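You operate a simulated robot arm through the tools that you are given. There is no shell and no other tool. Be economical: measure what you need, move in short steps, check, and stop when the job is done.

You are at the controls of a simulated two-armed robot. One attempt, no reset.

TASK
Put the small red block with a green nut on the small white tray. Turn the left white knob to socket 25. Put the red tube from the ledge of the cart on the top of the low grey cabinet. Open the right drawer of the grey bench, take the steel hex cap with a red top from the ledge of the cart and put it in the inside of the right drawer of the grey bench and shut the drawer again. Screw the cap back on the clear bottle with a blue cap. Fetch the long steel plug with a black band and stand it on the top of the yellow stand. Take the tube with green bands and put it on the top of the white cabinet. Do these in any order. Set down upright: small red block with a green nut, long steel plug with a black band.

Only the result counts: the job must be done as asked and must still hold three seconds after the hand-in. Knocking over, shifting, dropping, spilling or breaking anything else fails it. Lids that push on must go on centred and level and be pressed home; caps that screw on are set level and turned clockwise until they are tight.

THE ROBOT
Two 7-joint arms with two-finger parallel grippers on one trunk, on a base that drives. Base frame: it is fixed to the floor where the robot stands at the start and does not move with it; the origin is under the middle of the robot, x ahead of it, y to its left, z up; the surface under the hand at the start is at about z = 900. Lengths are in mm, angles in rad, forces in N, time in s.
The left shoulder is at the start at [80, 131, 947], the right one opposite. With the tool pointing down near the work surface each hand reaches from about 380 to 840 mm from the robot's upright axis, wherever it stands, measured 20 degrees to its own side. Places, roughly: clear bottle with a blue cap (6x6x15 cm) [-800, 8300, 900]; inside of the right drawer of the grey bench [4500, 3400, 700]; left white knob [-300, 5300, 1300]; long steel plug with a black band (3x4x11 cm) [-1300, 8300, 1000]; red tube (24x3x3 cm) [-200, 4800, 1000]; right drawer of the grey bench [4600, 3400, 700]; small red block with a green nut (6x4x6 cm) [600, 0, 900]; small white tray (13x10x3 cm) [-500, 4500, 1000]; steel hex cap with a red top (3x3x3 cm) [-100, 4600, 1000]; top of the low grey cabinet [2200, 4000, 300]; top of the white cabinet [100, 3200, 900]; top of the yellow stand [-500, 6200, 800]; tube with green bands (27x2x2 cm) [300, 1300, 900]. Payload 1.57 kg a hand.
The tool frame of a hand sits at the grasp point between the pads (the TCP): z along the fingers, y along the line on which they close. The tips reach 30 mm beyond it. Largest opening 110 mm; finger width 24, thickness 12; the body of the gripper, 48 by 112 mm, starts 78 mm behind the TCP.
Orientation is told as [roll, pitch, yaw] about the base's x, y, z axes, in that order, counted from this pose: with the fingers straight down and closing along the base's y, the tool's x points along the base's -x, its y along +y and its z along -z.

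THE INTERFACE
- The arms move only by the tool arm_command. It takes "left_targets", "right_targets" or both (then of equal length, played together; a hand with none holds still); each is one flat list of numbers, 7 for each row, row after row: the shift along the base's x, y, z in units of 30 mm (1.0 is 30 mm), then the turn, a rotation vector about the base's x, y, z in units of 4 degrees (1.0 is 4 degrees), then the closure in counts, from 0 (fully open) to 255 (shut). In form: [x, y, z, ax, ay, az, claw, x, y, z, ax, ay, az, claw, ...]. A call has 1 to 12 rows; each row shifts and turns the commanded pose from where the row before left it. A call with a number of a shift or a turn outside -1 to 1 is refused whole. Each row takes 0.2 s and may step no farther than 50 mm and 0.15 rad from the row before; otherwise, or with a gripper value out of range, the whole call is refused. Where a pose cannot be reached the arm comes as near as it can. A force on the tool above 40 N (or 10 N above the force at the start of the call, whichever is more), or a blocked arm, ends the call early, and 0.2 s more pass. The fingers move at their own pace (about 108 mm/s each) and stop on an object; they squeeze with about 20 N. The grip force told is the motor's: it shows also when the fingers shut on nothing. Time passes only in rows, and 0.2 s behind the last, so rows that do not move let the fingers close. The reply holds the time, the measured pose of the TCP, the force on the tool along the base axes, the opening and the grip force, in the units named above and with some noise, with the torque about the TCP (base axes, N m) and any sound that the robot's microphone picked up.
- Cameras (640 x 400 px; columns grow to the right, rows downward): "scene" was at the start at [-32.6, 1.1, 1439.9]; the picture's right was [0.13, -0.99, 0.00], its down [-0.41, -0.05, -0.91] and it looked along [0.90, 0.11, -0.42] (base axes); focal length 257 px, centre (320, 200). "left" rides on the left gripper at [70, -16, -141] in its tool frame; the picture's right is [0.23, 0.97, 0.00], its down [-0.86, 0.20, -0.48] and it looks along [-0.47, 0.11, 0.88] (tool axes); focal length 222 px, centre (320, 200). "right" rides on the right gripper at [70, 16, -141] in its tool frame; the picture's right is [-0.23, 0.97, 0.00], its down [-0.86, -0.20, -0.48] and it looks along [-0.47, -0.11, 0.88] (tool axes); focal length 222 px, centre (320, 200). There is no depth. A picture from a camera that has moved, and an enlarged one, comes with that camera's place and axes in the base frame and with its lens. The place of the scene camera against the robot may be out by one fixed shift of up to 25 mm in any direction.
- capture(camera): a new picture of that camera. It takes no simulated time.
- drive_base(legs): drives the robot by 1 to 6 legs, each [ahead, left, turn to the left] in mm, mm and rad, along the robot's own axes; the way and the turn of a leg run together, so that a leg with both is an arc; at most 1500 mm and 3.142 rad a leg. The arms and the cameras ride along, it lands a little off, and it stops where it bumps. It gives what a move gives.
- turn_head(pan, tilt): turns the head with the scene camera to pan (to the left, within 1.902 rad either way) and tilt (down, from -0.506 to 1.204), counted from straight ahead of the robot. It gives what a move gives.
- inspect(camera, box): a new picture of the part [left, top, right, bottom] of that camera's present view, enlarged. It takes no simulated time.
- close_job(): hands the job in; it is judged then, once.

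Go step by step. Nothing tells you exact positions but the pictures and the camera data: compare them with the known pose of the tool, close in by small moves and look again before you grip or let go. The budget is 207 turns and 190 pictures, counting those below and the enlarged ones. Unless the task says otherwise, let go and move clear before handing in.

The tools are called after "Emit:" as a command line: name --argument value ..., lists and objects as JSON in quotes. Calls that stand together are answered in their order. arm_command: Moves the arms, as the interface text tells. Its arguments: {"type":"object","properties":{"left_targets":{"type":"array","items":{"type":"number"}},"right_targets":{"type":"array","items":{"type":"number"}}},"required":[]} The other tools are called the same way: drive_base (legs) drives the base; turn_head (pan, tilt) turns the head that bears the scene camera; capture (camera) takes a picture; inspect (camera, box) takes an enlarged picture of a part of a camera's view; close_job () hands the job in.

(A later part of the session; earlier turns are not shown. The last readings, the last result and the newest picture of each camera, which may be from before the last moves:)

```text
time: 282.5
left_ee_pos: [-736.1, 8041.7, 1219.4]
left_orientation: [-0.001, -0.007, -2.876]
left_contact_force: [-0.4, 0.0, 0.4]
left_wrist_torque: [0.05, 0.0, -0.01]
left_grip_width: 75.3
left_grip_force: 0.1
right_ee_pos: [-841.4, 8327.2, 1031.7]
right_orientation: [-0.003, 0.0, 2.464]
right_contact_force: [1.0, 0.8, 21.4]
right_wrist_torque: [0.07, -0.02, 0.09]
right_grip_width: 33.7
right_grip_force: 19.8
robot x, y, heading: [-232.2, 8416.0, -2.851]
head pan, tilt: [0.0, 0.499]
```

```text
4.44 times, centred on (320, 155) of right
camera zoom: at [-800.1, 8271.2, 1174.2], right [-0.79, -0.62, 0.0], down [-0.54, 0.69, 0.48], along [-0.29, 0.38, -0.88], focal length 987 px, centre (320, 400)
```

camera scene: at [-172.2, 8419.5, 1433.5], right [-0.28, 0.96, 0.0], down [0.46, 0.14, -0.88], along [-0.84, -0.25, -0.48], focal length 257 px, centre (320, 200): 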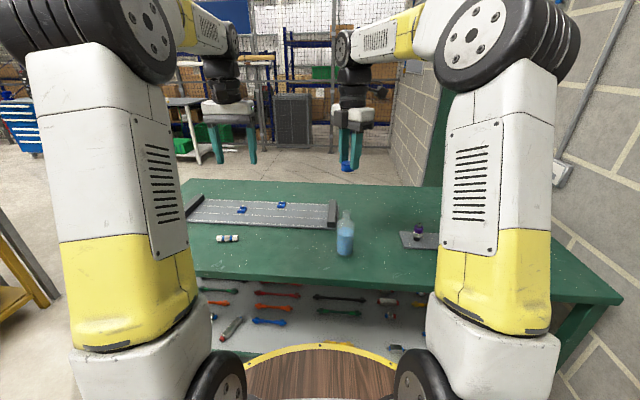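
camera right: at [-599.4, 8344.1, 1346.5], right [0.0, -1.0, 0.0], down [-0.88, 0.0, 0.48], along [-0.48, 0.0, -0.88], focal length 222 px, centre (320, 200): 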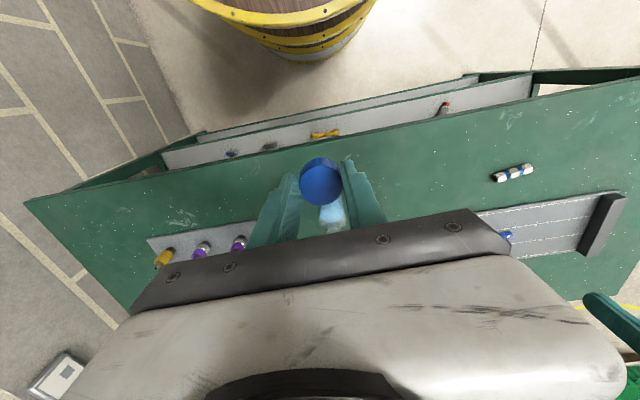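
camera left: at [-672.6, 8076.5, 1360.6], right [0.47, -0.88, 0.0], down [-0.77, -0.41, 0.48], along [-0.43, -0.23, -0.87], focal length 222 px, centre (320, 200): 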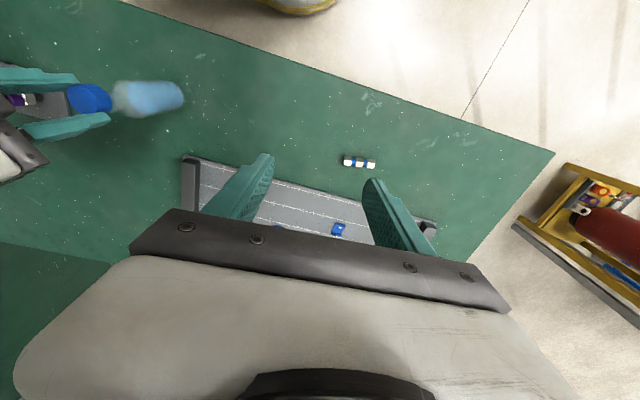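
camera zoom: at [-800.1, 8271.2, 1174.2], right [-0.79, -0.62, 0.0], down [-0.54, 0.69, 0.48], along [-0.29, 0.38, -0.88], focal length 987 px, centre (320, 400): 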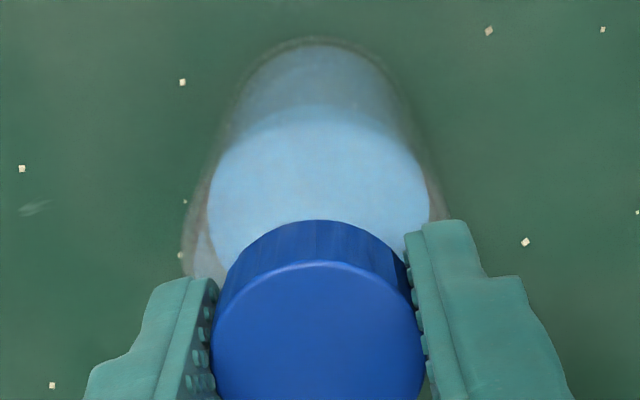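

The cap sits at its stop but torque is limited by the bottle slipping. I'll have the left hand hold the bottle from the side: reorienting it (yaw −92°, tilt 45°) while the right hand regrips higher.

Emit:
arm_command --left_targets '[0, 0, 0, 0, 0, -1, 0, 0, 0, 0, 0, 0, -1, 0, 0, 0, 0, 0, 0, -1, 0, 0, 0, 0, 0, 0, -1, 0, 0, 0, 0, 0, 0, -1, 0, 0, 0, 0, 0, 0, -1, 0, 0, 0, 0, 0, 0, -1, 0, 0, 0, 0, 0, 0, -1, 0, 0, 0, 0, 0, 0, -1, 0, 0, 0, 0, 0, 0, -1, 0, 0, 0, 0, 0, 0, -1, 0, 0, 0, 0, 0, 0, -1, 0]' --right_targets '[0, 0, 0, 0, 0, 0, 120, 0, 0, 0, 0, 0, 0, 110, 0, 0, 0.1, 0, 0, 0, 110, 0, 0, 0.1, 0, 0, 0, 110, 0, 0, 0, 0, 0, 1, 110, 0, 0, 0, 0, 0, 1, 110, 0, 0, 0, 0, 0, 1, 110, 0, 0, 0, 0, 0, 1, 110, 0, 0, 0, 0, 0, 1, 110, 0, 0, 0, 0, 0, 1, 110, 0, 0, 0, 0, 0, 1, 110, 0, 0, 0, 0, 0, 1, 110]'

Emit:
arm_command --left_targets '[0, 0, 0, 0, 0, -1, 0, 0, 0, 0, 0, 0, -1, 0, 0, 0, 0, 0, 0, -1, 0, 0, 0, 0, 0, 0, -1, 0, 0, 0, 0, 0, 0, -1, 0, 0, 0, 0, 0, 0, -1, 0, 0, 0, 0, 0, 0, -1, 0, 0, 0, 0, 0, 0, -1, 0, 0, 0, 0, 0, 0, -1, 0, 0, 0, 0, 0, 0, -1, 0, 0, 0, 0, 0, 0, -1, 0]' --right_targets '[0, 0, 0, 0, 0, 1, 110, 0, 0, 0, 0, 0, 1, 110, 0, 0, 0, 0, 0, 1, 110, 0, 0, 0, 0, 0, 1, 110, 0, 0, 0, 0, 0, 1, 110, 0, 0, 0, 0, 0, 1, 110, 0, 0, 0, 0, 0, 1, 110, 0, 0, 0, 0, 0, 1, 110, 0, 0, 0, 0, 0, 1, 110, 0, 0, 0, 0, 0, 1, 110, 0, 0, 0, 0, 0, 1, 110]'

Emit:
arm_command --left_targets '[0, 0, 0, 0.906, 0.244, 0, 0, 0, 0, 0, 0.906, 0.244, 0, 0, 0, 0, 0, 0.906, 0.244, 0, 0, 0, 0, 0, 0.906, 0.244, 0, 0, 0, 0, 0, 0.906, 0.244, 0, 0, 0, 0, 0, 0.906, 0.244, 0, 0, 0, 0, 0, 0.906, 0.244, 0, 0, 0, 0, 0, 0.906, 0.244, 0, 0, 0, 0, 0, 0.906, 0.244, 0, 0, 0, 0, 0, 0.906, 0.244, 0, 0, 0, 0, 0, 0.906, 0.244, 0, 0, 0, 0, 0, 0.906, 0.244, 0, 0]'

Emit:
capture --camera "scene"

Emit:
capture --camera "left"

```text
time: 285.1
left_ee_pos: [-738.7, 8043.0, 1217.2]
left_orientation: [-0.003, -0.009, 2.565]
left_contact_force: [-0.6, 0.3, 0.3]
left_wrist_torque: [0.0, 0.0, -0.02]
left_grip_width: 110.1
left_grip_force: 0.2
right_ee_pos: [-843.8, 8328.1, 1037.3]
right_orientation: [-0.002, 0.0, 3.024]
right_contact_force: [-0.1, -0.5, 0.4]
right_wrist_torque: [0.0, 0.01, -0.04]
right_grip_width: 62.6
right_grip_force: 0.1
robot x, y, heading: [-234.2, 8412.9, -2.855]
head pan, tilt: [0.0, 0.499]
```

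```text
time: 287.5
left_ee_pos: [-739.2, 8041.5, 1217.9]
left_orientation: [-0.001, -0.006, 1.797]
left_contact_force: [0.3, 0.3, -0.6]
left_wrist_torque: [0.02, -0.05, -0.01]
left_grip_width: 110.1
left_grip_force: 0.1
right_ee_pos: [-844.2, 8326.3, 1039.4]
right_orientation: [-0.001, 0.001, -2.492]
right_contact_force: [-0.7, -0.3, 0.0]
right_wrist_torque: [0.0, -0.01, -0.01]
right_grip_width: 62.9
right_grip_force: 0.1
robot x, y, heading: [-233.5, 8414.7, -2.851]
head pan, tilt: [0.0, 0.499]
```

```text
time: 290.1
left_ee_pos: [-738.1, 8041.7, 1217.2]
left_orientation: [0.035, -0.792, 1.784]
left_contact_force: [0.2, 0.2, 0.3]
left_wrist_torque: [-0.03, 0.02, -0.01]
left_grip_width: 110.0
left_grip_force: 0.0
right_ee_pos: [-843.9, 8327.5, 1037.1]
right_orientation: [-0.003, 0.001, -2.492]
right_contact_force: [-0.3, 0.6, 0.5]
right_wrist_torque: [0.01, -0.01, -0.02]
right_grip_width: 62.5
right_grip_force: 0.0
robot x, y, heading: [-234.9, 8415.0, -2.853]
head pan, tilt: [0.0, 0.499]
```

```text
77 pictures are left
camera scene: at [-172.2, 8419.6, 1433.5], right [-0.28, 0.96, 0.0], down [0.46, 0.14, -0.88], along [-0.84, -0.25, -0.48], focal length 257 px, centre (320, 200)
```

scene: 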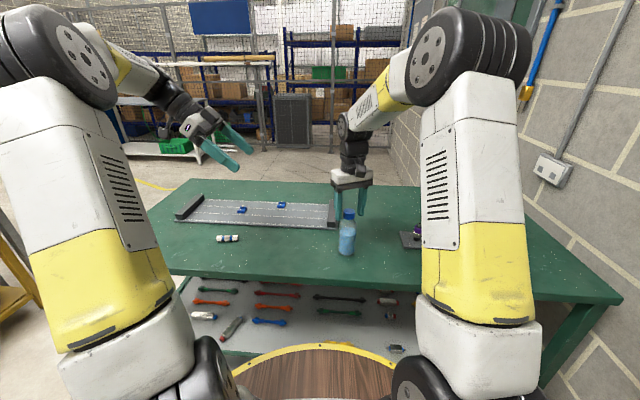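

```text
76 pictures are left
camera left: at [-686.2, 7901.6, 1267.4], right [-0.91, -0.39, -0.14], down [-0.23, 0.21, 0.95], along [-0.34, 0.9, -0.28], focal length 222 px, centre (320, 200)
```

left: 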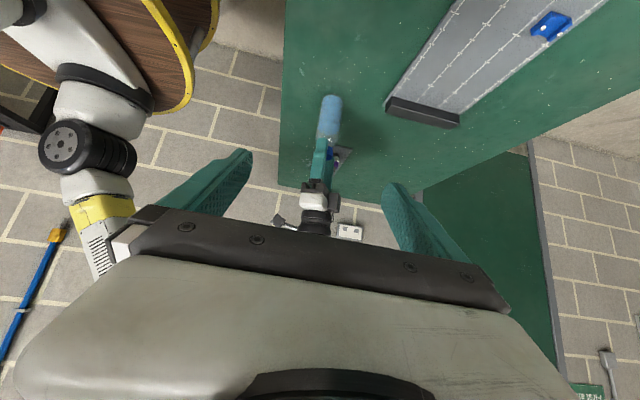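

Left hand is tilted properly. Moving it to the pre-grasp position south of the bottle.

Emit:
arm_command --left_targets '[-0.386, 0.933, -0.857, 0, 0, 0, 40, -0.386, 0.933, -0.857, 0, 0, 0, 40, -0.386, 0.933, -0.857, 0, 0, 0, 40, -0.386, 0.933, -0.857, 0, 0, 0, 40, -0.386, 0.933, -0.857, 0, 0, 0, 40, -0.386, 0.933, -0.857, 0, 0, 0, 40, -0.386, 0.933, -0.857, 0, 0, 0, 40]'

Emit:
capture --camera "left"

Emit:
inspect --camera "scene" --box '[260, 130, 420, 270]'

```text
time: 291.7
left_ee_pos: [-821.7, 8240.9, 1038.0]
left_orientation: [0.036, -0.793, 1.784]
left_contact_force: [0.7, -0.8, 0.4]
left_wrist_torque: [0.01, 0.06, 0.01]
left_grip_width: 92.9
left_grip_force: 0.0
right_ee_pos: [-844.7, 8327.7, 1038.0]
right_orientation: [-0.001, -0.001, -2.49]
right_contact_force: [1.1, 0.6, -0.3]
right_wrist_torque: [0.03, 0.02, 0.01]
right_grip_width: 62.5
right_grip_force: 0.0
robot x, y, heading: [-239.1, 8415.1, -2.847]
head pan, tilt: [0.0, 0.499]
```

```text
75 pictures are left
camera left: at [-767.5, 8100.2, 1087.4], right [-0.91, -0.39, -0.14], down [-0.23, 0.21, 0.95], along [-0.34, 0.9, -0.28], focal length 222 px, centre (320, 200)
```

left: 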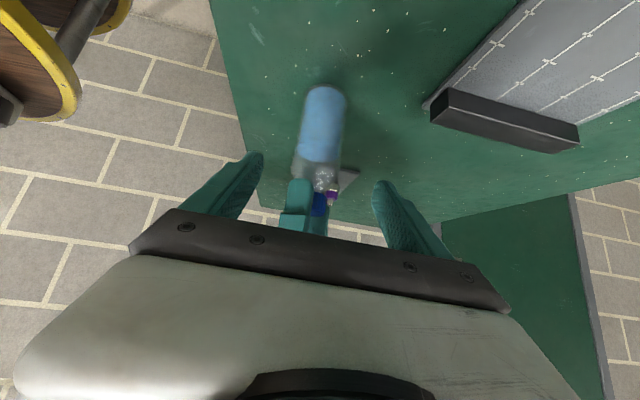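

```text
2.86 times, centred on (340, 200) of scene
camera zoom: at [-171.9, 8419.4, 1433.5], right [-0.29, 0.96, 0.0], down [0.46, 0.14, -0.88], along [-0.84, -0.25, -0.48], focal length 734 px, centre (263, 200)
```

zoom: 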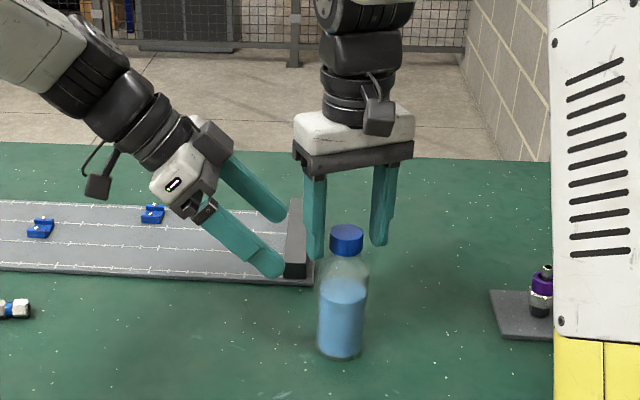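

Rotating the right fingers to an east–west orientation to clear space, then advancing the left hand onto the bottle body.

Emit:
arm_command --right_targets '[0, 0, 0, 0, 0, 1, 110, 0, 0, 0, 0, 0, 1, 110, 0, 0, 0, 0, 0, 1, 110, 0, 0, 0, 0, 0, 1, 110, 0, 0, 0, 0, 0, 1, 110, 0, 0, 0, 0, 0, 1, 110, 0, 0, 0, 0, 0, 1, 110, 0, 0, 0, 0, 0, 1, 110, 0, 0, 0, 0, 0, 1, 110, 0, 0, 0, 0, 0, 1, 110, 0, 0, 0, 0, 0, 1, 110, 0, 0, 0, 0, 0, 1, 110]'

Emit:
arm_command --right_targets '[0, 0, 0, 0, 0, 1, 110, 0, 0, 0, 0, 0, 1, 110, 0, 0, 0, 0, 0, 1, 110, 0, 0, 0, 0, 0, 1, 110, 0, 0, 0, 0, 0, 1, 110]' --left_targets '[0, 0, -0.8, 0, 0, 0, 40, 0, 0, 0, 0, 0, 0, 40, -0.15, 0.573, -0.593, 0, 0, 0, 40, -0.15, 0.573, -0.593, 0, 0, 0, 40, -0.15, 0.573, -0.593, 0, 0, 0, 40]'

Emit:
capture --camera "left"

Emit:
inspect --camera "scene" --box '[260, 130, 420, 270]'

```text
time: 294.3
left_ee_pos: [-820.1, 8241.4, 1037.8]
left_orientation: [0.035, -0.79, 1.784]
left_contact_force: [-0.3, -1.0, 0.0]
left_wrist_torque: [0.0, -0.03, -0.03]
left_grip_width: 92.7
left_grip_force: 0.0
right_ee_pos: [-844.2, 8326.6, 1037.7]
right_orientation: [-0.003, 0.001, -1.653]
right_contact_force: [0.1, -0.3, -0.5]
right_wrist_torque: [0.0, 0.0, 0.0]
right_grip_width: 62.6
right_grip_force: 0.0
robot x, y, heading: [-234.3, 8414.5, -2.855]
head pan, tilt: [0.0, 0.499]
```

```text
time: 295.5
left_ee_pos: [-833.5, 8289.6, 959.8]
left_orientation: [0.036, -0.793, 1.784]
left_contact_force: [-0.3, -0.8, 0.6]
left_wrist_torque: [-0.01, 0.02, 0.0]
left_grip_width: 92.6
left_grip_force: 0.0
right_ee_pos: [-843.9, 8327.5, 1038.4]
right_orientation: [0.0, 0.0, -1.304]
right_contact_force: [-0.3, 0.1, 0.0]
right_wrist_torque: [0.0, 0.0, -0.01]
right_grip_width: 62.5
right_grip_force: 0.0
robot x, y, heading: [-232.2, 8415.9, -2.855]
head pan, tilt: [0.0, 0.499]
```

```text
73 pictures are left
camera left: at [-781.4, 8149.9, 1010.1], right [-0.91, -0.39, -0.14], down [-0.23, 0.21, 0.95], along [-0.34, 0.9, -0.28], focal length 222 px, centre (320, 200)
```

left: 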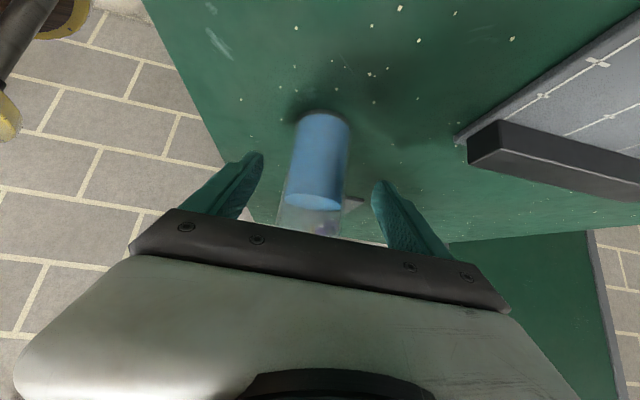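

```text
2.86 times, centred on (340, 200) of scene
camera zoom: at [-172.0, 8419.5, 1433.5], right [-0.29, 0.96, 0.0], down [0.46, 0.14, -0.88], along [-0.84, -0.25, -0.48], focal length 734 px, centre (263, 200)
```

zoom: 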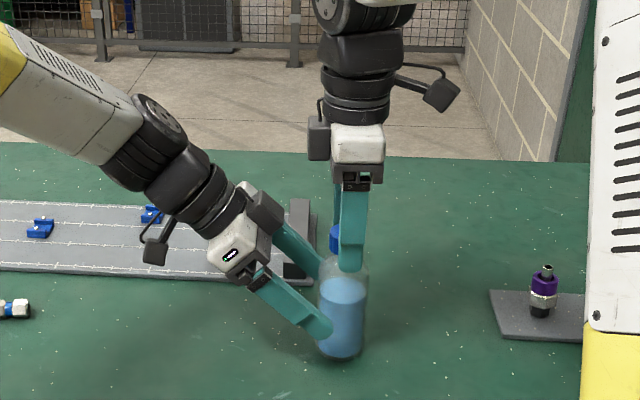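

Bottle is centred between the left fingers. Advance a bit more and close on the bottle.

Emit:
arm_command --left_targets '[-0.12, 0.46, -0.47, 0, 0, 0, 40, -0.12, 0.46, -0.47, 0, 0, 0, 40, 0, 0, 0, 0, 0, 0, 110, 0, 0, 0, 0, 0, 0, 255, 0, 0, 0, 0, 0, 0, 255]'

Emit:
inspect --camera "scene" --box '[260, 130, 420, 270]'

```text
time: 296.7
left_ee_pos: [-842.1, 8317.8, 931.1]
left_orientation: [0.036, -0.792, 1.783]
left_contact_force: [-0.2, 0.3, -0.2]
left_wrist_torque: [0.03, -0.05, 0.02]
left_grip_width: 54.6
left_grip_force: 19.8
right_ee_pos: [-845.1, 8327.8, 1037.9]
right_orientation: [0.0, 0.0, -1.304]
right_contact_force: [0.0, -0.2, -0.2]
right_wrist_torque: [-0.01, -0.02, -0.04]
right_grip_width: 62.8
right_grip_force: 0.1
robot x, y, heading: [-234.3, 8413.4, -2.852]
head pan, tilt: [0.0, 0.499]
```

```text
2.86 times, centred on (340, 200) of scene
camera zoom: at [-172.2, 8419.5, 1433.5], right [-0.28, 0.96, 0.0], down [0.46, 0.14, -0.88], along [-0.84, -0.25, -0.48], focal length 734 px, centre (263, 200)
```

zoom: 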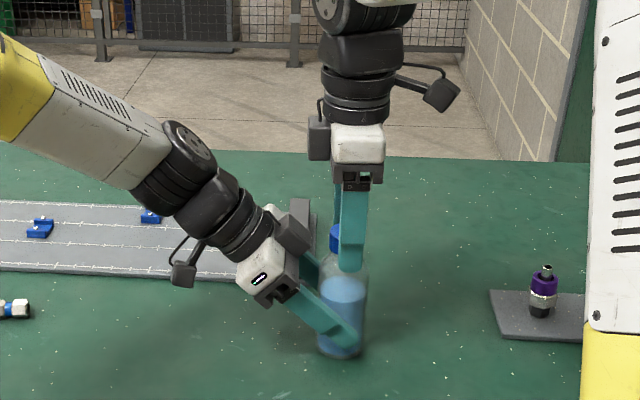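

Bottle is held. Now grip the cap and turn clockwise while watching torque.

Emit:
arm_command --right_targets '[0, 0, 0, 0, 0, 0, 255, 0, 0, 0, 0, 0, 0, 255, 0, 0, 0, 0, 0, -1, 255, 0, 0, 0, 0, 0, -1, 255, 0, 0, 0, 0, 0, -1, 255, 0, 0, 0, 0, 0, -1, 255]'

Emit:
arm_command --right_targets '[0, 0, 0, 0, 0, -1, 255, 0, 0, 0, 0, 0, -1, 255, 0, 0, 0, 0, 0, -1, 255, 0, 0, 0, 0, 0, -1, 255]'

```text
time: 298.1
left_ee_pos: [-841.9, 8317.3, 931.9]
left_orientation: [0.036, -0.793, 1.784]
left_contact_force: [-11.9, -4.0, -1.6]
left_wrist_torque: [0.21, -0.95, -0.41]
left_grip_width: 55.3
left_grip_force: 19.8
right_ee_pos: [-843.8, 8327.3, 1038.0]
right_orientation: [0.0, 0.001, -1.585]
right_contact_force: [10.8, 3.6, 2.4]
right_wrist_torque: [0.17, -0.17, 0.54]
right_grip_width: 33.1
right_grip_force: 20.0
robot x, y, heading: [-235.2, 8419.4, -2.851]
head pan, tilt: [0.0, 0.499]
```

```text
time: 299.1
left_ee_pos: [-841.8, 8317.1, 931.4]
left_orientation: [0.035, -0.793, 1.784]
left_contact_force: [-12.9, 1.7, -4.7]
left_wrist_torque: [-0.24, -0.86, -0.28]
left_grip_width: 56.3
left_grip_force: 19.8
right_ee_pos: [-843.8, 8326.4, 1038.5]
right_orientation: [0.0, -0.002, -1.864]
right_contact_force: [12.7, -2.2, 5.0]
right_wrist_torque: [-0.03, -0.48, 0.37]
right_grip_width: 33.3
right_grip_force: 19.8
robot x, y, heading: [-236.8, 8413.4, -2.851]
head pan, tilt: [0.0, 0.499]
```

Torque reached 0.5 N·m with the bottle held: the cap is tight. Release right hand up, then left hand back.

Emit:
arm_command --right_targets '[0, 0, 0, 0, 0, 0, 130, 0, 0, 0, 0, 0, 0, 110, 0, 0, 1, 0, 0, 0, 110, 0, 0, 1, 0, 0, 0, 110, 0, 0, 1, 0, 0, 0, 110, 0, 0, 1, 0, 0, 0, 110, 0, 0, 1, 0, 0, 0, 110, 0, 0, 1, 0, 0, 0, 110]'

Emit:
arm_command --left_targets '[0, 0, 0, 0, 0, 0, 100, 0, 0, 0, 0, 0, 0, 40, 0, 0, 0, 0, 0, 0, 40, 0.15, -0.573, 0.593, 0, 0, 0, 40, 0.15, -0.573, 0.593, 0, 0, 0, 40, 0.15, -0.573, 0.593, 0, 0, 0, 40, 0.15, -0.573, 0.593, 0, 0, 0, 40, 0.15, -0.573, 0.593, 0, 0, 0, 40, 0.2, -0.9, 0.8, 0, 0, 0, 40, 0.2, -0.9, 0.8, 0, 0, 0, 40, 0.2, -0.9, 0.8, 0, 0, 0, 40, 0.2, -0.9, 0.8, 0, 0, 0, 40]'

Emit:
inspect --camera "scene" --box '[280, 150, 400, 270]'

```text
time: 300.9
left_ee_pos: [-841.5, 8318.3, 933.7]
left_orientation: [0.035, -0.792, 1.783]
left_contact_force: [0.5, 1.4, 3.7]
left_wrist_torque: [0.14, -0.2, 0.01]
left_grip_width: 55.1
left_grip_force: 20.4
right_ee_pos: [-844.3, 8326.6, 1218.2]
right_orientation: [0.0, 0.001, -1.864]
right_contact_force: [0.7, 0.6, 1.3]
right_wrist_torque: [-0.02, -0.03, 0.0]
right_grip_width: 62.4
right_grip_force: 0.1
robot x, y, heading: [-235.4, 8417.7, -2.85]
head pan, tilt: [0.0, 0.499]
```

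```text
time: 303.5
left_ee_pos: [-795.6, 8123.2, 1118.2]
left_orientation: [0.035, -0.793, 1.781]
left_contact_force: [0.1, 0.5, -0.3]
left_wrist_torque: [0.02, 0.01, -0.01]
left_grip_width: 92.8
left_grip_force: 0.1
right_ee_pos: [-844.6, 8327.4, 1218.0]
right_orientation: [0.0, 0.0, -1.865]
right_contact_force: [-0.2, -0.4, -0.7]
right_wrist_torque: [-0.03, 0.01, 0.0]
right_grip_width: 62.6
right_grip_force: 0.0
robot x, y, heading: [-234.7, 8416.2, -2.854]
head pan, tilt: [0.0, 0.499]
```

```text
3.33 times, centred on (340, 210) of scene
camera zoom: at [-172.4, 8419.6, 1433.5], right [-0.28, 0.96, 0.0], down [0.46, 0.14, -0.88], along [-0.84, -0.25, -0.48], focal length 857 px, centre (253, 167)
```

zoom: 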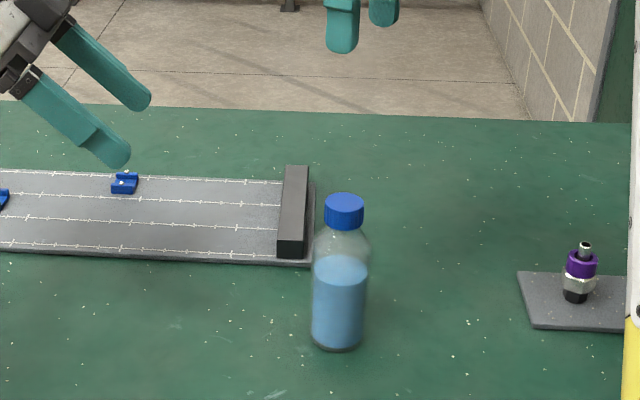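

Bottle is capped and standing. Restore both hands' orientation and drive south to the control box for the knob.

Emit:
drive_base --legs '[[-320, 0, 0]]'

Emit:
arm_command --left_targets '[0, 0, 0, -0.906, -0.244, 0, 40, 0, 0, 0, -0.906, -0.244, 0, 40, 0, 0, 0, -0.906, -0.244, 0, 40, 0, 0, 0, -0.906, -0.244, 0, 40, 0, 0, 0, -0.906, -0.244, 0, 40, 0, 0, 0, -0.906, -0.244, 0, 40, 0, 0, 0, -0.906, -0.244, 0, 40, 0, 0, 0, -0.906, -0.244, 0, 40, 0, 0, 0, -0.906, -0.244, 0, 40, 0, 0, 0, -0.906, -0.244, 0, 40, 0, 0, 0, -0.906, -0.244, 0, 40, 0, 0, 0, -0.906, -0.244, 0, 40]' --right_targets '[0, 0, 0, 0, 0, -1, 60, 0, 0, 0, 0, 0, -1, 60, 0, 0, 0, 0, 0, -1, 60, 0, 0, 0, 0, 0, -1, 60, 0, 0, 0, 0, 0, -1, 60, 0, 0, 0, 0, 0, -1, 60, 0, 0, 0, 0, 0, -1, 60, 0, 0, 0, 0, 0, -1, 60, 0, 0, 0, 0, 0, -1, 60, 0, 0, 0, 0, 0, -1, 60, 0, 0, 0, 0, 0, -1, 60, 0, 0, 0, 0, 0, -1, 60]'

Emit:
arm_command --left_targets '[0, 0, 0.3, 0, 0, 1, 60, 0, 0, 0.3, 0, 0, 1, 60, 0, 0, 0.3, 0, 0, 1, 60, 0, 0, 0.3, 0, 0, 1, 60, 0, 0, 0.3, 0, 0, 1, 60, 0, 0, 0.3, 0, 0, 1, 60, 0, 0, 0.3, 0, 0, 1, 60, 0, 0, 0.3, 0, 0, 1, 60, 0, 0, 0.3, 0, 0, 1, 60, 0, 0, 0.3, 0, 0, 1, 60, 0, 0, 0.3, 0, 0, 1, 60, 0, 0, 0.3, 0, 0, 1, 60]' --right_targets '[0, 0, 0, 0, 0, -1, 60, 0, 0, 0, 0, 0, -1, 60, 0, 0, 0, 0, 0, -1, 60, 0, 0, 0, 0, 0, 0, 60, 0, 0, 0, 0, 0, 0, 60, 0, 0, 0, 0, 0, 0, 60, 0, 0, 0, 0, 0, 0, 60, 0, 0, 0, 0, 0, 0, 60, 0, 0, 0, 0, 0, 0, 60, 0, 0, 0, 0, 0, 0, 60, 0, 0, 0, 0, 0, 0, 60, 0, 0, 0, 0, 0, 0, 60]'

Emit:
arm_command --left_targets '[0, 0, 0, 0, 0, 1, 60, 0, 0, 0, 0, 0, 1, 60, 0, 0, 0, 0, 0, 1, 60, 0, 0, 0, 0, 0, 1, 60, 0, 0, 0, 0, 0, 1, 60, 0, 0, 0, 0, 0, 1, 60, 0, 0, 0, 0, 0, 1, 60, 0, 0, 0, 0, 0, 1, 60, 0, 0, 0, 0, 0, 1, 60, 0, 0, 0, 0, 0, 1, 60, 0, 0, 0, 0, 0, 1, 60]'

Emit:
drive_base --legs '[[0, 1450, 0], [0, 1450, 0]]'

Emit:
turn_head --pan 0.2 --tilt 0.15

Emit:
capture --camera "scene"

```text
time: 305.6
left_ee_pos: [-487.1, 8209.9, 1118.1]
left_orientation: [0.036, -0.793, 1.79]
left_contact_force: [0.2, 0.6, -0.6]
left_wrist_torque: [-0.03, -0.01, 0.0]
left_grip_width: 92.8
left_grip_force: 0.0
right_ee_pos: [-537.2, 8414.6, 1218.4]
right_orientation: [0.0, -0.001, -1.855]
right_contact_force: [0.1, 0.1, -0.6]
right_wrist_torque: [0.0, -0.02, -0.01]
right_grip_width: 62.6
right_grip_force: 0.0
robot x, y, heading: [70.2, 8509.8, -2.852]
head pan, tilt: [0.0, 0.499]
```

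```text
time: 308.2
left_ee_pos: [-488.4, 8210.7, 1119.1]
left_orientation: [0.003, -0.007, 1.804]
left_contact_force: [0.1, -0.6, 0.4]
left_wrist_torque: [0.03, 0.02, 0.02]
left_grip_width: 92.8
left_grip_force: 0.0
right_ee_pos: [-536.8, 8414.3, 1216.5]
right_orientation: [-0.002, 0.001, -2.694]
right_contact_force: [0.2, -0.2, -0.3]
right_wrist_torque: [-0.02, 0.02, -0.03]
right_grip_width: 83.9
right_grip_force: 0.2
robot x, y, heading: [70.6, 8507.4, -2.844]
head pan, tilt: [0.0, 0.499]
```

```text
time: 310.9
left_ee_pos: [-489.0, 8208.8, 1226.0]
left_orientation: [0.005, -0.006, 2.642]
left_contact_force: [0.4, -0.3, -1.2]
left_wrist_torque: [0.0, 0.0, 0.02]
left_grip_width: 84.0
left_grip_force: 0.1
right_ee_pos: [-537.1, 8413.7, 1218.2]
right_orientation: [-0.001, 0.0, -2.902]
right_contact_force: [-0.4, 0.1, -0.4]
right_wrist_torque: [0.0, 0.02, 0.0]
right_grip_width: 84.1
right_grip_force: 0.0
robot x, y, heading: [69.9, 8507.4, -2.847]
head pan, tilt: [0.0, 0.499]
```

```text
time: 313.2
left_ee_pos: [-487.6, 8210.0, 1226.2]
left_orientation: [0.004, -0.006, -2.872]
left_contact_force: [-0.2, -0.3, 0.6]
left_wrist_torque: [0.01, -0.02, -0.03]
left_grip_width: 84.1
left_grip_force: 0.2
right_ee_pos: [-536.5, 8415.2, 1217.8]
right_orientation: [-0.002, 0.001, -2.902]
right_contact_force: [0.0, 0.0, 0.0]
right_wrist_torque: [-0.03, 0.0, 0.04]
right_grip_width: 84.4
right_grip_force: 0.0
robot x, y, heading: [72.8, 8505.3, -2.837]
head pan, tilt: [0.0, 0.499]
```

```text
time: 327.2
left_ee_pos: [345.6, 5448.1, 1226.0]
left_orientation: [0.004, -0.007, -2.873]
left_contact_force: [-0.4, 0.7, 0.4]
left_wrist_torque: [0.04, -0.02, -0.01]
left_grip_width: 84.3
left_grip_force: 0.0
right_ee_pos: [296.7, 5652.4, 1218.4]
right_orientation: [0.0, 0.0, -2.903]
right_contact_force: [0.1, -0.1, -0.2]
right_wrist_torque: [-0.03, 0.0, 0.0]
right_grip_width: 84.3
right_grip_force: 0.1
robot x, y, heading: [906.1, 5745.1, -2.841]
head pan, tilt: [0.0, 0.499]
```

```text
time: 328.0
left_ee_pos: [345.2, 5447.9, 1226.6]
left_orientation: [0.004, -0.007, -2.874]
left_contact_force: [-0.5, 0.1, 0.3]
left_wrist_torque: [-0.02, 0.03, 0.01]
left_grip_width: 84.2
left_grip_force: 0.2
right_ee_pos: [294.9, 5652.0, 1219.4]
right_orientation: [-0.001, 0.0, -2.902]
right_contact_force: [-0.8, -0.2, 0.4]
right_wrist_torque: [-0.02, 0.01, 0.01]
right_grip_width: 84.2
right_grip_force: 0.1
robot x, y, heading: [902.2, 5746.2, -2.847]
head pan, tilt: [0.201, 0.15]
```

```text
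69 pictures are left
camera scene: at [972.2, 5732.1, 1465.8], right [-0.48, 0.88, 0.0], down [0.13, 0.07, -0.99], along [-0.87, -0.47, -0.15], focal length 257 px, centre (320, 200)
```

scene: 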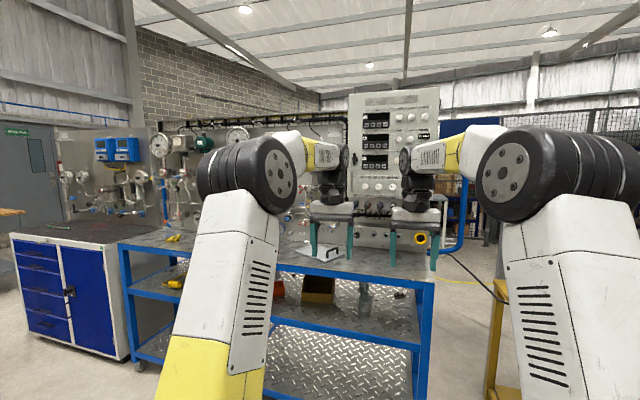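

Emit:
inspect --camera "scene" --box '[280, 80, 460, 260]'

```text
2.22 times, centred on (370, 170) of scene
camera zoom: at [972.2, 5732.1, 1465.8], right [-0.48, 0.88, 0.0], down [0.13, 0.07, -0.99], along [-0.87, -0.47, -0.15], focal length 571 px, centre (209, 267)
```

zoom: 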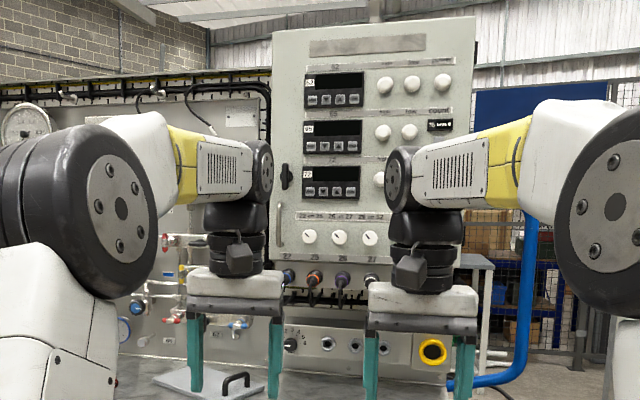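

Three white selector knobs sit on the control box; the left one is at about [-250, 5326, 1340]. Drive closer and spread the hands for a clear look.

Emit:
arm_command --left_targets '[0.8, -0.6, 0, 0, 0, 0, 60, 0.8, -0.6, 0, 0, 0, 0, 60, 0.8, -0.6, 0, 0, 0, 0, 60, 0.8, -0.6, 0, 0, 0, 0, 60]' --right_targets '[0.9, 0.8, 0, 0, 0, 0, 60, 0.9, 0.8, 0, 0, 0, 0, 60, 0.9, 0.8, 0, 0, 0, 0, 60, 0.9, 0.8, 0, 0, 0, 0, 60]'

Emit:
drive_base --legs '[[430, 296, -0.11]]'

Emit:
turn_head --pan 0.0 --tilt 0.1

Emit:
capture --camera "scene"

```text
time: 329.0
left_ee_pos: [442.0, 5374.9, 1224.0]
left_orientation: [0.004, -0.008, -2.872]
left_contact_force: [-0.2, -0.5, -0.1]
left_wrist_torque: [-0.02, -0.03, 0.03]
left_grip_width: 84.0
left_grip_force: 0.1
right_ee_pos: [402.8, 5747.7, 1217.6]
right_orientation: [-0.002, 0.0, -2.903]
right_contact_force: [-0.2, -0.3, -0.4]
right_wrist_torque: [0.0, -0.04, -0.02]
right_grip_width: 84.0
right_grip_force: 0.1
robot x, y, heading: [903.5, 5746.4, -2.848]
head pan, tilt: [0.201, 0.15]
```

```text
time: 332.1
left_ee_pos: [48.6, 5041.8, 1225.6]
left_orientation: [0.004, -0.006, -2.996]
left_contact_force: [0.1, -0.2, 0.2]
left_wrist_torque: [-0.01, 0.01, 0.0]
left_grip_width: 84.3
left_grip_force: 0.0
right_ee_pos: [56.2, 5415.8, 1217.2]
right_orientation: [-0.001, -0.001, -3.027]
right_contact_force: [-1.0, -0.7, 1.3]
right_wrist_torque: [0.0, 0.01, 0.04]
right_grip_width: 84.5
right_grip_force: 0.1
robot x, y, heading: [553.1, 5352.3, -2.969]
head pan, tilt: [0.201, 0.15]
```

```text
time: 332.8
left_ee_pos: [48.9, 5042.2, 1225.3]
left_orientation: [0.004, -0.007, -2.996]
left_contact_force: [0.1, 0.2, -0.5]
left_wrist_torque: [0.02, 0.0, 0.01]
left_grip_width: 84.2
left_grip_force: 0.0
right_ee_pos: [56.1, 5416.0, 1217.9]
right_orientation: [-0.003, 0.0, -3.025]
right_contact_force: [0.2, 0.4, -0.7]
right_wrist_torque: [-0.01, -0.01, 0.02]
right_grip_width: 84.1
right_grip_force: 0.0
robot x, y, heading: [553.3, 5357.0, -2.97]
head pan, tilt: [0.0, 0.099]
```

```text
67 pictures are left
camera scene: at [616.6, 5351.5, 1470.6], right [-0.17, 0.98, 0.0], down [0.1, 0.02, -0.99], along [-0.98, -0.17, -0.1], focal length 257 px, centre (320, 200)
```

scene: 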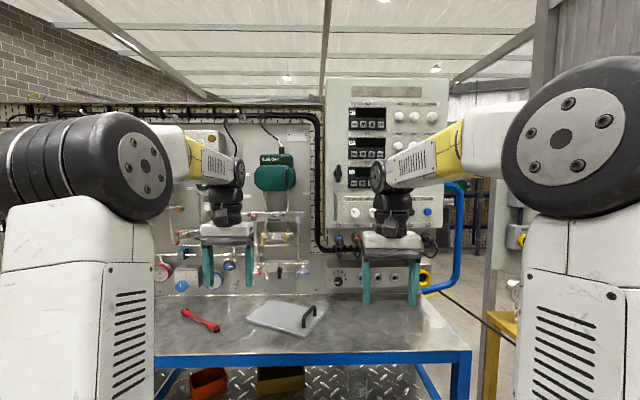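

Emit:
inspect --camera "scene" --box '[325, 175, 455, 295]'

```text
3.33 times, centred on (390, 235) of scene
camera zoom: at [616.6, 5351.5, 1470.6], right [-0.17, 0.98, 0.0], down [0.1, 0.02, -0.99], along [-0.98, -0.17, -0.1], focal length 857 px, centre (87, 83)
```

zoom: 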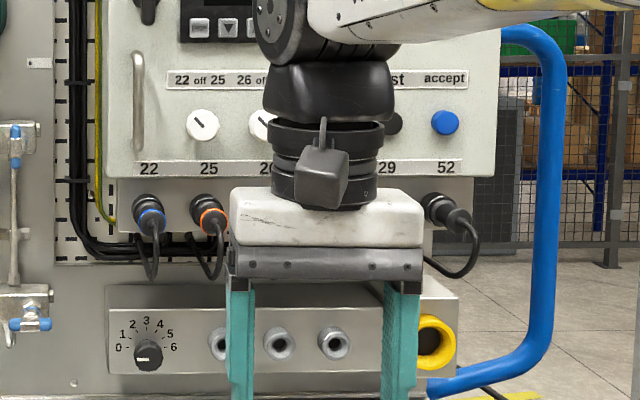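

Emit:
inspect --camera "scene" --box '[345, 195, 375, 225]'

```text
13.33 times, centred on (360, 210) of scene
camera zoom: at [616.6, 5351.5, 1470.6], right [-0.17, 0.98, 0.0], down [0.1, 0.02, -0.99], along [-0.98, -0.17, -0.1], focal length 3427 px, centre (-213, 67)
```

zoom: 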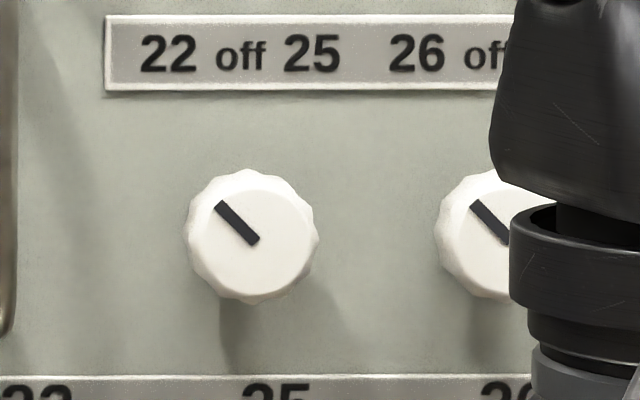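

The left white knob points to 22; labels read "22 off 25", so it needs +90° clockwise. I'll tilt the right hand to point at the panel, raise it to knob height and pre-roll it −45°.

Emit:
arm_command --right_targets '[0, 0, 0.3, -0.178, 0.984, 0, 60, 0, 0, 0.3, -0.178, 0.984, 0, 60, 0, 0, 0.3, -0.178, 0.984, 0, 60, 0, 0, 0.3, -0.178, 0.984, 0, 60, 0, 0, 0.3, -0.178, 0.984, 0, 60, 0, 0, 0.3, -0.178, 0.984, 0, 60, 0, 0, 0.3, -0.178, 0.984, 0, 60, 0, 0, 0.3, -0.178, 0.984, 0, 60, 0, 0, 0.3, -0.178, 0.984, 0, 60, 0, 0, 0.3, -0.178, 0.984, 0, 60, 0, 0, 0.3, -0.178, 0.984, 0, 60, 0, 0, 0.3, -0.178, 0.984, 0, 60]'

Emit:
arm_command --right_targets '[0, 0, 0.1, -0.178, 0.984, 0, 60, 0, 0, 0.1, -0.178, 0.984, 0, 60, 0, 0, 0.1, -0.178, 0.984, 0, 60, 0, 0, 0.1, -0.178, 0.984, 0, 60, 0, 0, 0, -0.178, 0.984, 0, 60, 0, 0, 0, -0.178, 0.984, 0, 60, 0, 0, 0, -0.178, 0.984, 0, 60, 0, 0, 0, -0.178, 0.984, 0, 60, 0, 0, 0, -0.178, 0.984, 0, 60, 0, 0, 0, -0.178, 0.984, 0, 60, 0, 0, 0, -0.089, 0.49, 0, 60]'

Emit:
capture --camera "right"

```text
time: 335.4
left_ee_pos: [50.0, 5043.1, 1226.0]
left_orientation: [0.005, -0.007, -2.996]
left_contact_force: [0.2, 0.3, -0.5]
left_wrist_torque: [0.0, -0.02, -0.01]
left_grip_width: 84.3
left_grip_force: 0.0
right_ee_pos: [56.1, 5415.9, 1326.0]
right_orientation: [0.067, -0.838, -3.055]
right_contact_force: [-0.2, 0.7, -0.6]
right_wrist_torque: [0.04, -0.02, 0.02]
right_grip_width: 83.9
right_grip_force: 0.0
robot x, y, heading: [554.6, 5353.1, -2.969]
head pan, tilt: [0.0, 0.099]
```

```text
time: 338.0
left_ee_pos: [48.8, 5042.6, 1224.7]
left_orientation: [0.004, -0.005, -2.997]
left_contact_force: [-0.4, 0.9, 0.5]
left_wrist_torque: [0.0, 0.02, -0.01]
left_grip_width: 84.2
left_grip_force: 0.0
right_ee_pos: [65.8, 5387.3, 1344.9]
right_orientation: [1.855, -1.509, 1.542]
right_contact_force: [0.1, 0.4, -0.3]
right_wrist_torque: [0.0, -0.02, -0.01]
right_grip_width: 84.2
right_grip_force: 0.1
robot x, y, heading: [552.6, 5355.4, -2.966]
head pan, tilt: [0.0, 0.099]
stopped in row 11 (right hand): the arm was blocked; the commanded pose is now the measured one
```

```text
64 pictures are left
camera right: at [206.5, 5402.8, 1274.8], right [0.25, -0.93, 0.29], down [0.41, 0.37, 0.83], along [-0.88, -0.09, 0.47], focal length 222 px, centre (320, 200)
```

right: 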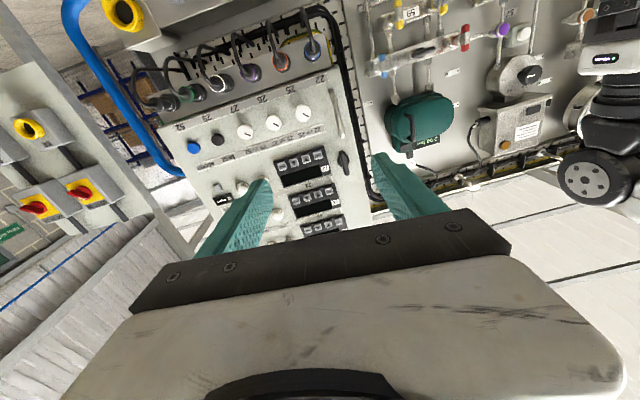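

The hand points at the panel (a few degrees off; near a joint limit). The knob refines to about [-258, 5331, 1329]. I'll drive 130 mm closer and correct orientation with a −45° roll.

Emit:
drive_base --legs '[[130, 0, 0]]'

Emit:
arm_command --right_targets '[0, -0.4, 0, 0.984, 0.178, -0.3, 100, 0, -0.4, 0, 0.984, 0.178, -0.3, 100, 0, -0.3, 0, 0.984, 0.178, -0.3, 100, 0, 0, 0, 0.984, 0.178, -0.2, 100, 0, 0, 0, 0.984, 0.178, 0, 100, 0, 0, 0, 0.984, 0.178, 0, 100, 0, 0, 0, 0.984, 0.178, 0, 110, 0, 0, 0, 0.984, 0.178, 0, 110, 0, 0, 0, 0.984, 0.178, 0, 110, 0, 0, 0, 0.984, 0.178, 0, 110, 0, 0, 0, 0.984, 0.178, 0, 110]'

Emit:
capture --camera "right"

```text
time: 339.3
left_ee_pos: [-80.2, 5018.5, 1225.8]
left_orientation: [0.004, -0.006, -2.992]
left_contact_force: [-0.1, -0.3, 0.2]
left_wrist_torque: [0.04, 0.03, 0.0]
left_grip_width: 84.2
left_grip_force: 0.0
right_ee_pos: [-64.5, 5362.7, 1345.1]
right_orientation: [1.832, -1.507, 1.569]
right_contact_force: [0.6, -0.4, -0.6]
right_wrist_torque: [0.02, -0.02, 0.05]
right_grip_width: 84.4
right_grip_force: 0.1
robot x, y, heading: [424.2, 5329.7, -2.965]
head pan, tilt: [0.0, 0.099]
```

```text
time: 340.1
left_ee_pos: [-79.2, 5018.0, 1226.0]
left_orientation: [0.003, -0.007, -2.992]
left_contact_force: [0.0, 0.3, 0.3]
left_wrist_torque: [-0.02, -0.03, 0.0]
left_grip_width: 84.4
left_grip_force: 0.0
right_ee_pos: [-55.5, 5276.1, 1321.2]
right_orientation: [-0.953, -1.467, -1.817]
right_contact_force: [-0.6, -0.4, -0.7]
right_wrist_torque: [0.04, -0.02, 0.01]
right_grip_width: 67.0
right_grip_force: 0.0
robot x, y, heading: [422.9, 5327.0, -2.96]
head pan, tilt: [0.0, 0.099]
stopped in row 4 (right hand): the arm was blocked; the commanded pose is now the measured one
```

```text
63 pictures are left
camera right: at [82.4, 5319.8, 1260.1], right [0.35, -0.93, 0.14], down [0.35, 0.27, 0.9], along [-0.87, -0.26, 0.42], focal length 222 px, centre (320, 200)
```

right: 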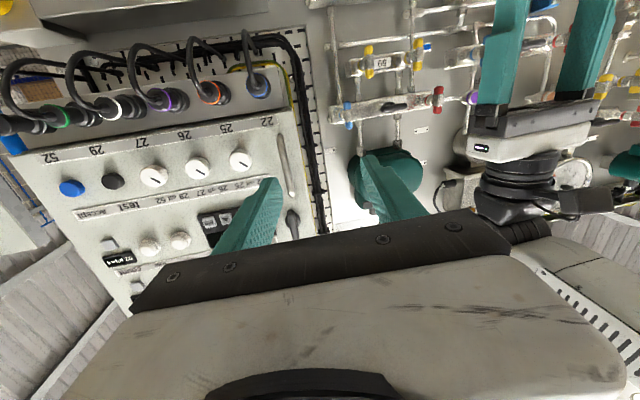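

The arm hit a joint limit near the body. I'll back the base and reach farther out, which should free the wrist.

Emit:
drive_base --legs '[[-150, 0, 0]]'

Emit:
arm_command --right_targets '[-0.97, 0.28, 0.04, 0, 0, 0, 100, -0.97, 0.28, 0.04, 0, 0, 0, 100, -0.97, 0.28, 0.04, 0, 0, 0, 100, -0.97, 0.28, 0.04, 0, 0, 0, 100, -0.97, 0.28, 0.04, 0, 0, 0, 100, -0.97, 0.28, 0.04, 0, 0, 0, 100, 0, 0, 0, 0, 0, 0, 110]'

Emit:
capture --camera "right"

```text
time: 341.5
left_ee_pos: [67.3, 5045.9, 1224.6]
left_orientation: [0.003, -0.007, -2.997]
left_contact_force: [-1.3, -0.4, 0.4]
left_wrist_torque: [0.0, 0.03, 0.0]
left_grip_width: 84.1
left_grip_force: 0.1
right_ee_pos: [92.8, 5302.9, 1320.7]
right_orientation: [-0.934, -1.466, -1.839]
right_contact_force: [-0.6, 0.2, 0.2]
right_wrist_torque: [0.0, -0.02, -0.01]
right_grip_width: 67.0
right_grip_force: 0.2
robot x, y, heading: [571.2, 5359.2, -2.963]
head pan, tilt: [0.0, 0.099]
```

```text
time: 343.1
left_ee_pos: [67.6, 5046.4, 1225.6]
left_orientation: [0.004, -0.008, -2.995]
left_contact_force: [-0.2, 0.5, 0.3]
left_wrist_torque: [-0.01, 0.0, -0.02]
left_grip_width: 84.0
left_grip_force: 0.0
right_ee_pos: [-84.1, 5354.1, 1328.4]
right_orientation: [-0.935, -1.466, -1.84]
right_contact_force: [0.1, -0.6, 0.4]
right_wrist_torque: [0.01, 0.0, -0.02]
right_grip_width: 62.5
right_grip_force: 0.1
robot x, y, heading: [570.9, 5353.0, -2.969]
head pan, tilt: [0.0, 0.099]
```

```text
62 pictures are left
camera right: at [54.2, 5396.9, 1266.9], right [0.35, -0.93, 0.14], down [0.35, 0.27, 0.9], along [-0.87, -0.26, 0.42], focal length 222 px, centre (320, 200)
```

right: 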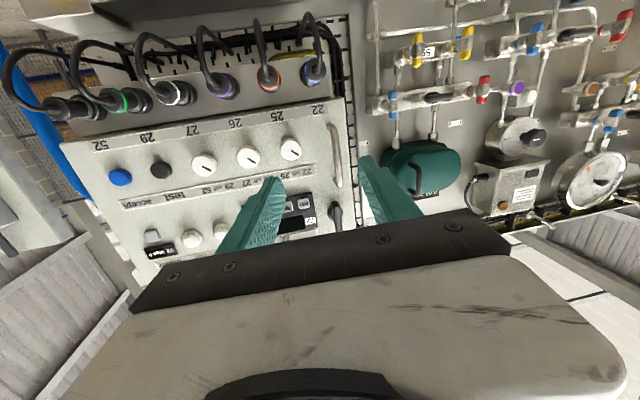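

Now it moves freely. Knob triangulates to about [-290, 5328, 1336]. Correcting the pointing direction.

Emit:
arm_command --right_targets '[0, 0, 0, -0.05, 0.3, -0.9, 110, 0, 0, 0, -0.05, 0.3, -0.9, 110, 0, 0, 0, -0.05, 0.3, -0.9, 110, 0, 0, 0, 0, 0, 0, 110]'

Emit:
capture --camera "right"

```text
time: 344.1
left_ee_pos: [67.2, 5045.6, 1225.5]
left_orientation: [0.003, -0.007, -2.994]
left_contact_force: [-0.2, 0.5, -0.7]
left_wrist_torque: [0.01, 0.01, -0.02]
left_grip_width: 84.1
left_grip_force: 0.2
right_ee_pos: [-83.8, 5353.1, 1327.1]
right_orientation: [-1.581, -1.48, -1.383]
right_contact_force: [-0.2, 0.1, 0.2]
right_wrist_torque: [0.0, -0.02, 0.0]
right_grip_width: 62.5
right_grip_force: 0.1
robot x, y, heading: [575.4, 5358.6, -2.966]
head pan, tilt: [0.0, 0.099]
```

```text
61 pictures are left
camera right: at [56.7, 5369.4, 1257.1], right [0.17, -0.97, 0.14], down [0.45, 0.2, 0.87], along [-0.88, -0.09, 0.47], focal length 222 px, centre (320, 200)
```

right: 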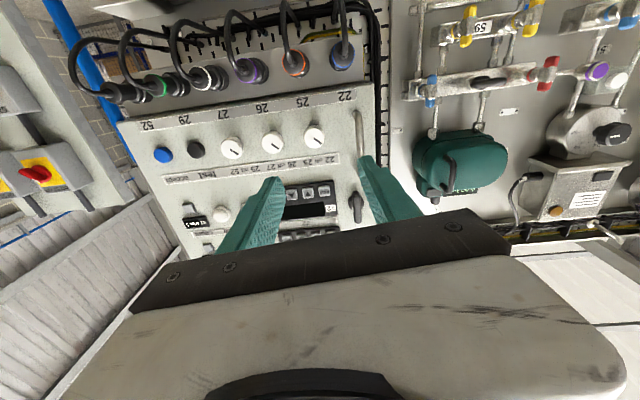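

Pointing is now correct. Pre-roll −45° and move to ~90 mm before the knob.

Emit:
arm_command --right_targets '[-0.9, -0.09, 0.03, 0.984, 0.178, 0, 110, -0.9, -0.09, 0.03, 0.984, 0.178, 0, 110, -0.9, -0.09, 0.03, 0.984, 0.178, 0, 110, -0.5, -0.05, 0.03, 0.984, 0.178, 0, 110, 0, 0, 0, 0.984, 0.178, 0, 110, 0, 0, 0, 0.984, 0.178, 0, 110, 0, 0, 0, 0.984, 0.178, 0, 110, 0, 0, 0, 0.984, 0.178, 0, 110, 0, 0, 0, 0.984, 0.178, 0, 110, 0, 0, 0, 0.984, 0.178, 0, 110]'

Emit:
capture --camera "right"

Emit:
inspect --camera "scene" --box '[300, 150, 440, 280]'

```text
time: 346.3
left_ee_pos: [67.3, 5044.7, 1226.9]
left_orientation: [0.002, -0.008, -2.997]
left_contact_force: [0.4, 0.4, -0.3]
left_wrist_torque: [0.01, 0.03, 0.0]
left_grip_width: 84.2
left_grip_force: 0.0
right_ee_pos: [-177.9, 5343.9, 1330.8]
right_orientation: [-1.571, -0.78, -1.39]
right_contact_force: [-0.6, 0.1, -0.8]
right_wrist_torque: [0.01, 0.02, 0.0]
right_grip_width: 62.7
right_grip_force: 0.1
robot x, y, heading: [569.6, 5356.6, -2.967]
head pan, tilt: [0.0, 0.099]
```

```text
60 pictures are left
camera right: at [-47.0, 5407.3, 1271.5], right [0.15, -0.83, -0.53], down [0.55, -0.37, 0.74], along [-0.82, -0.41, 0.41], focal length 222 px, centre (320, 200)
```

right: 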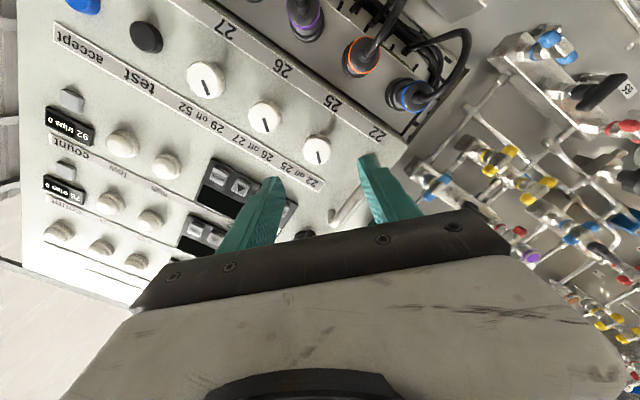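

```text
3.08 times, centred on (370, 215) of scene
camera zoom: at [634.3, 5354.7, 1470.6], right [-0.17, 0.98, 0.0], down [0.1, 0.02, -0.99], along [-0.98, -0.17, -0.1], focal length 791 px, centre (166, 154)
```

zoom: 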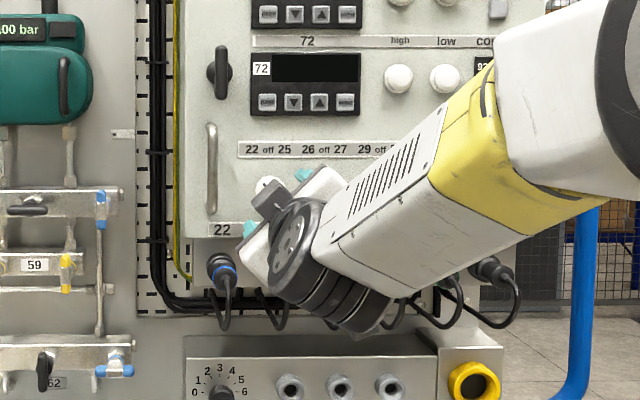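

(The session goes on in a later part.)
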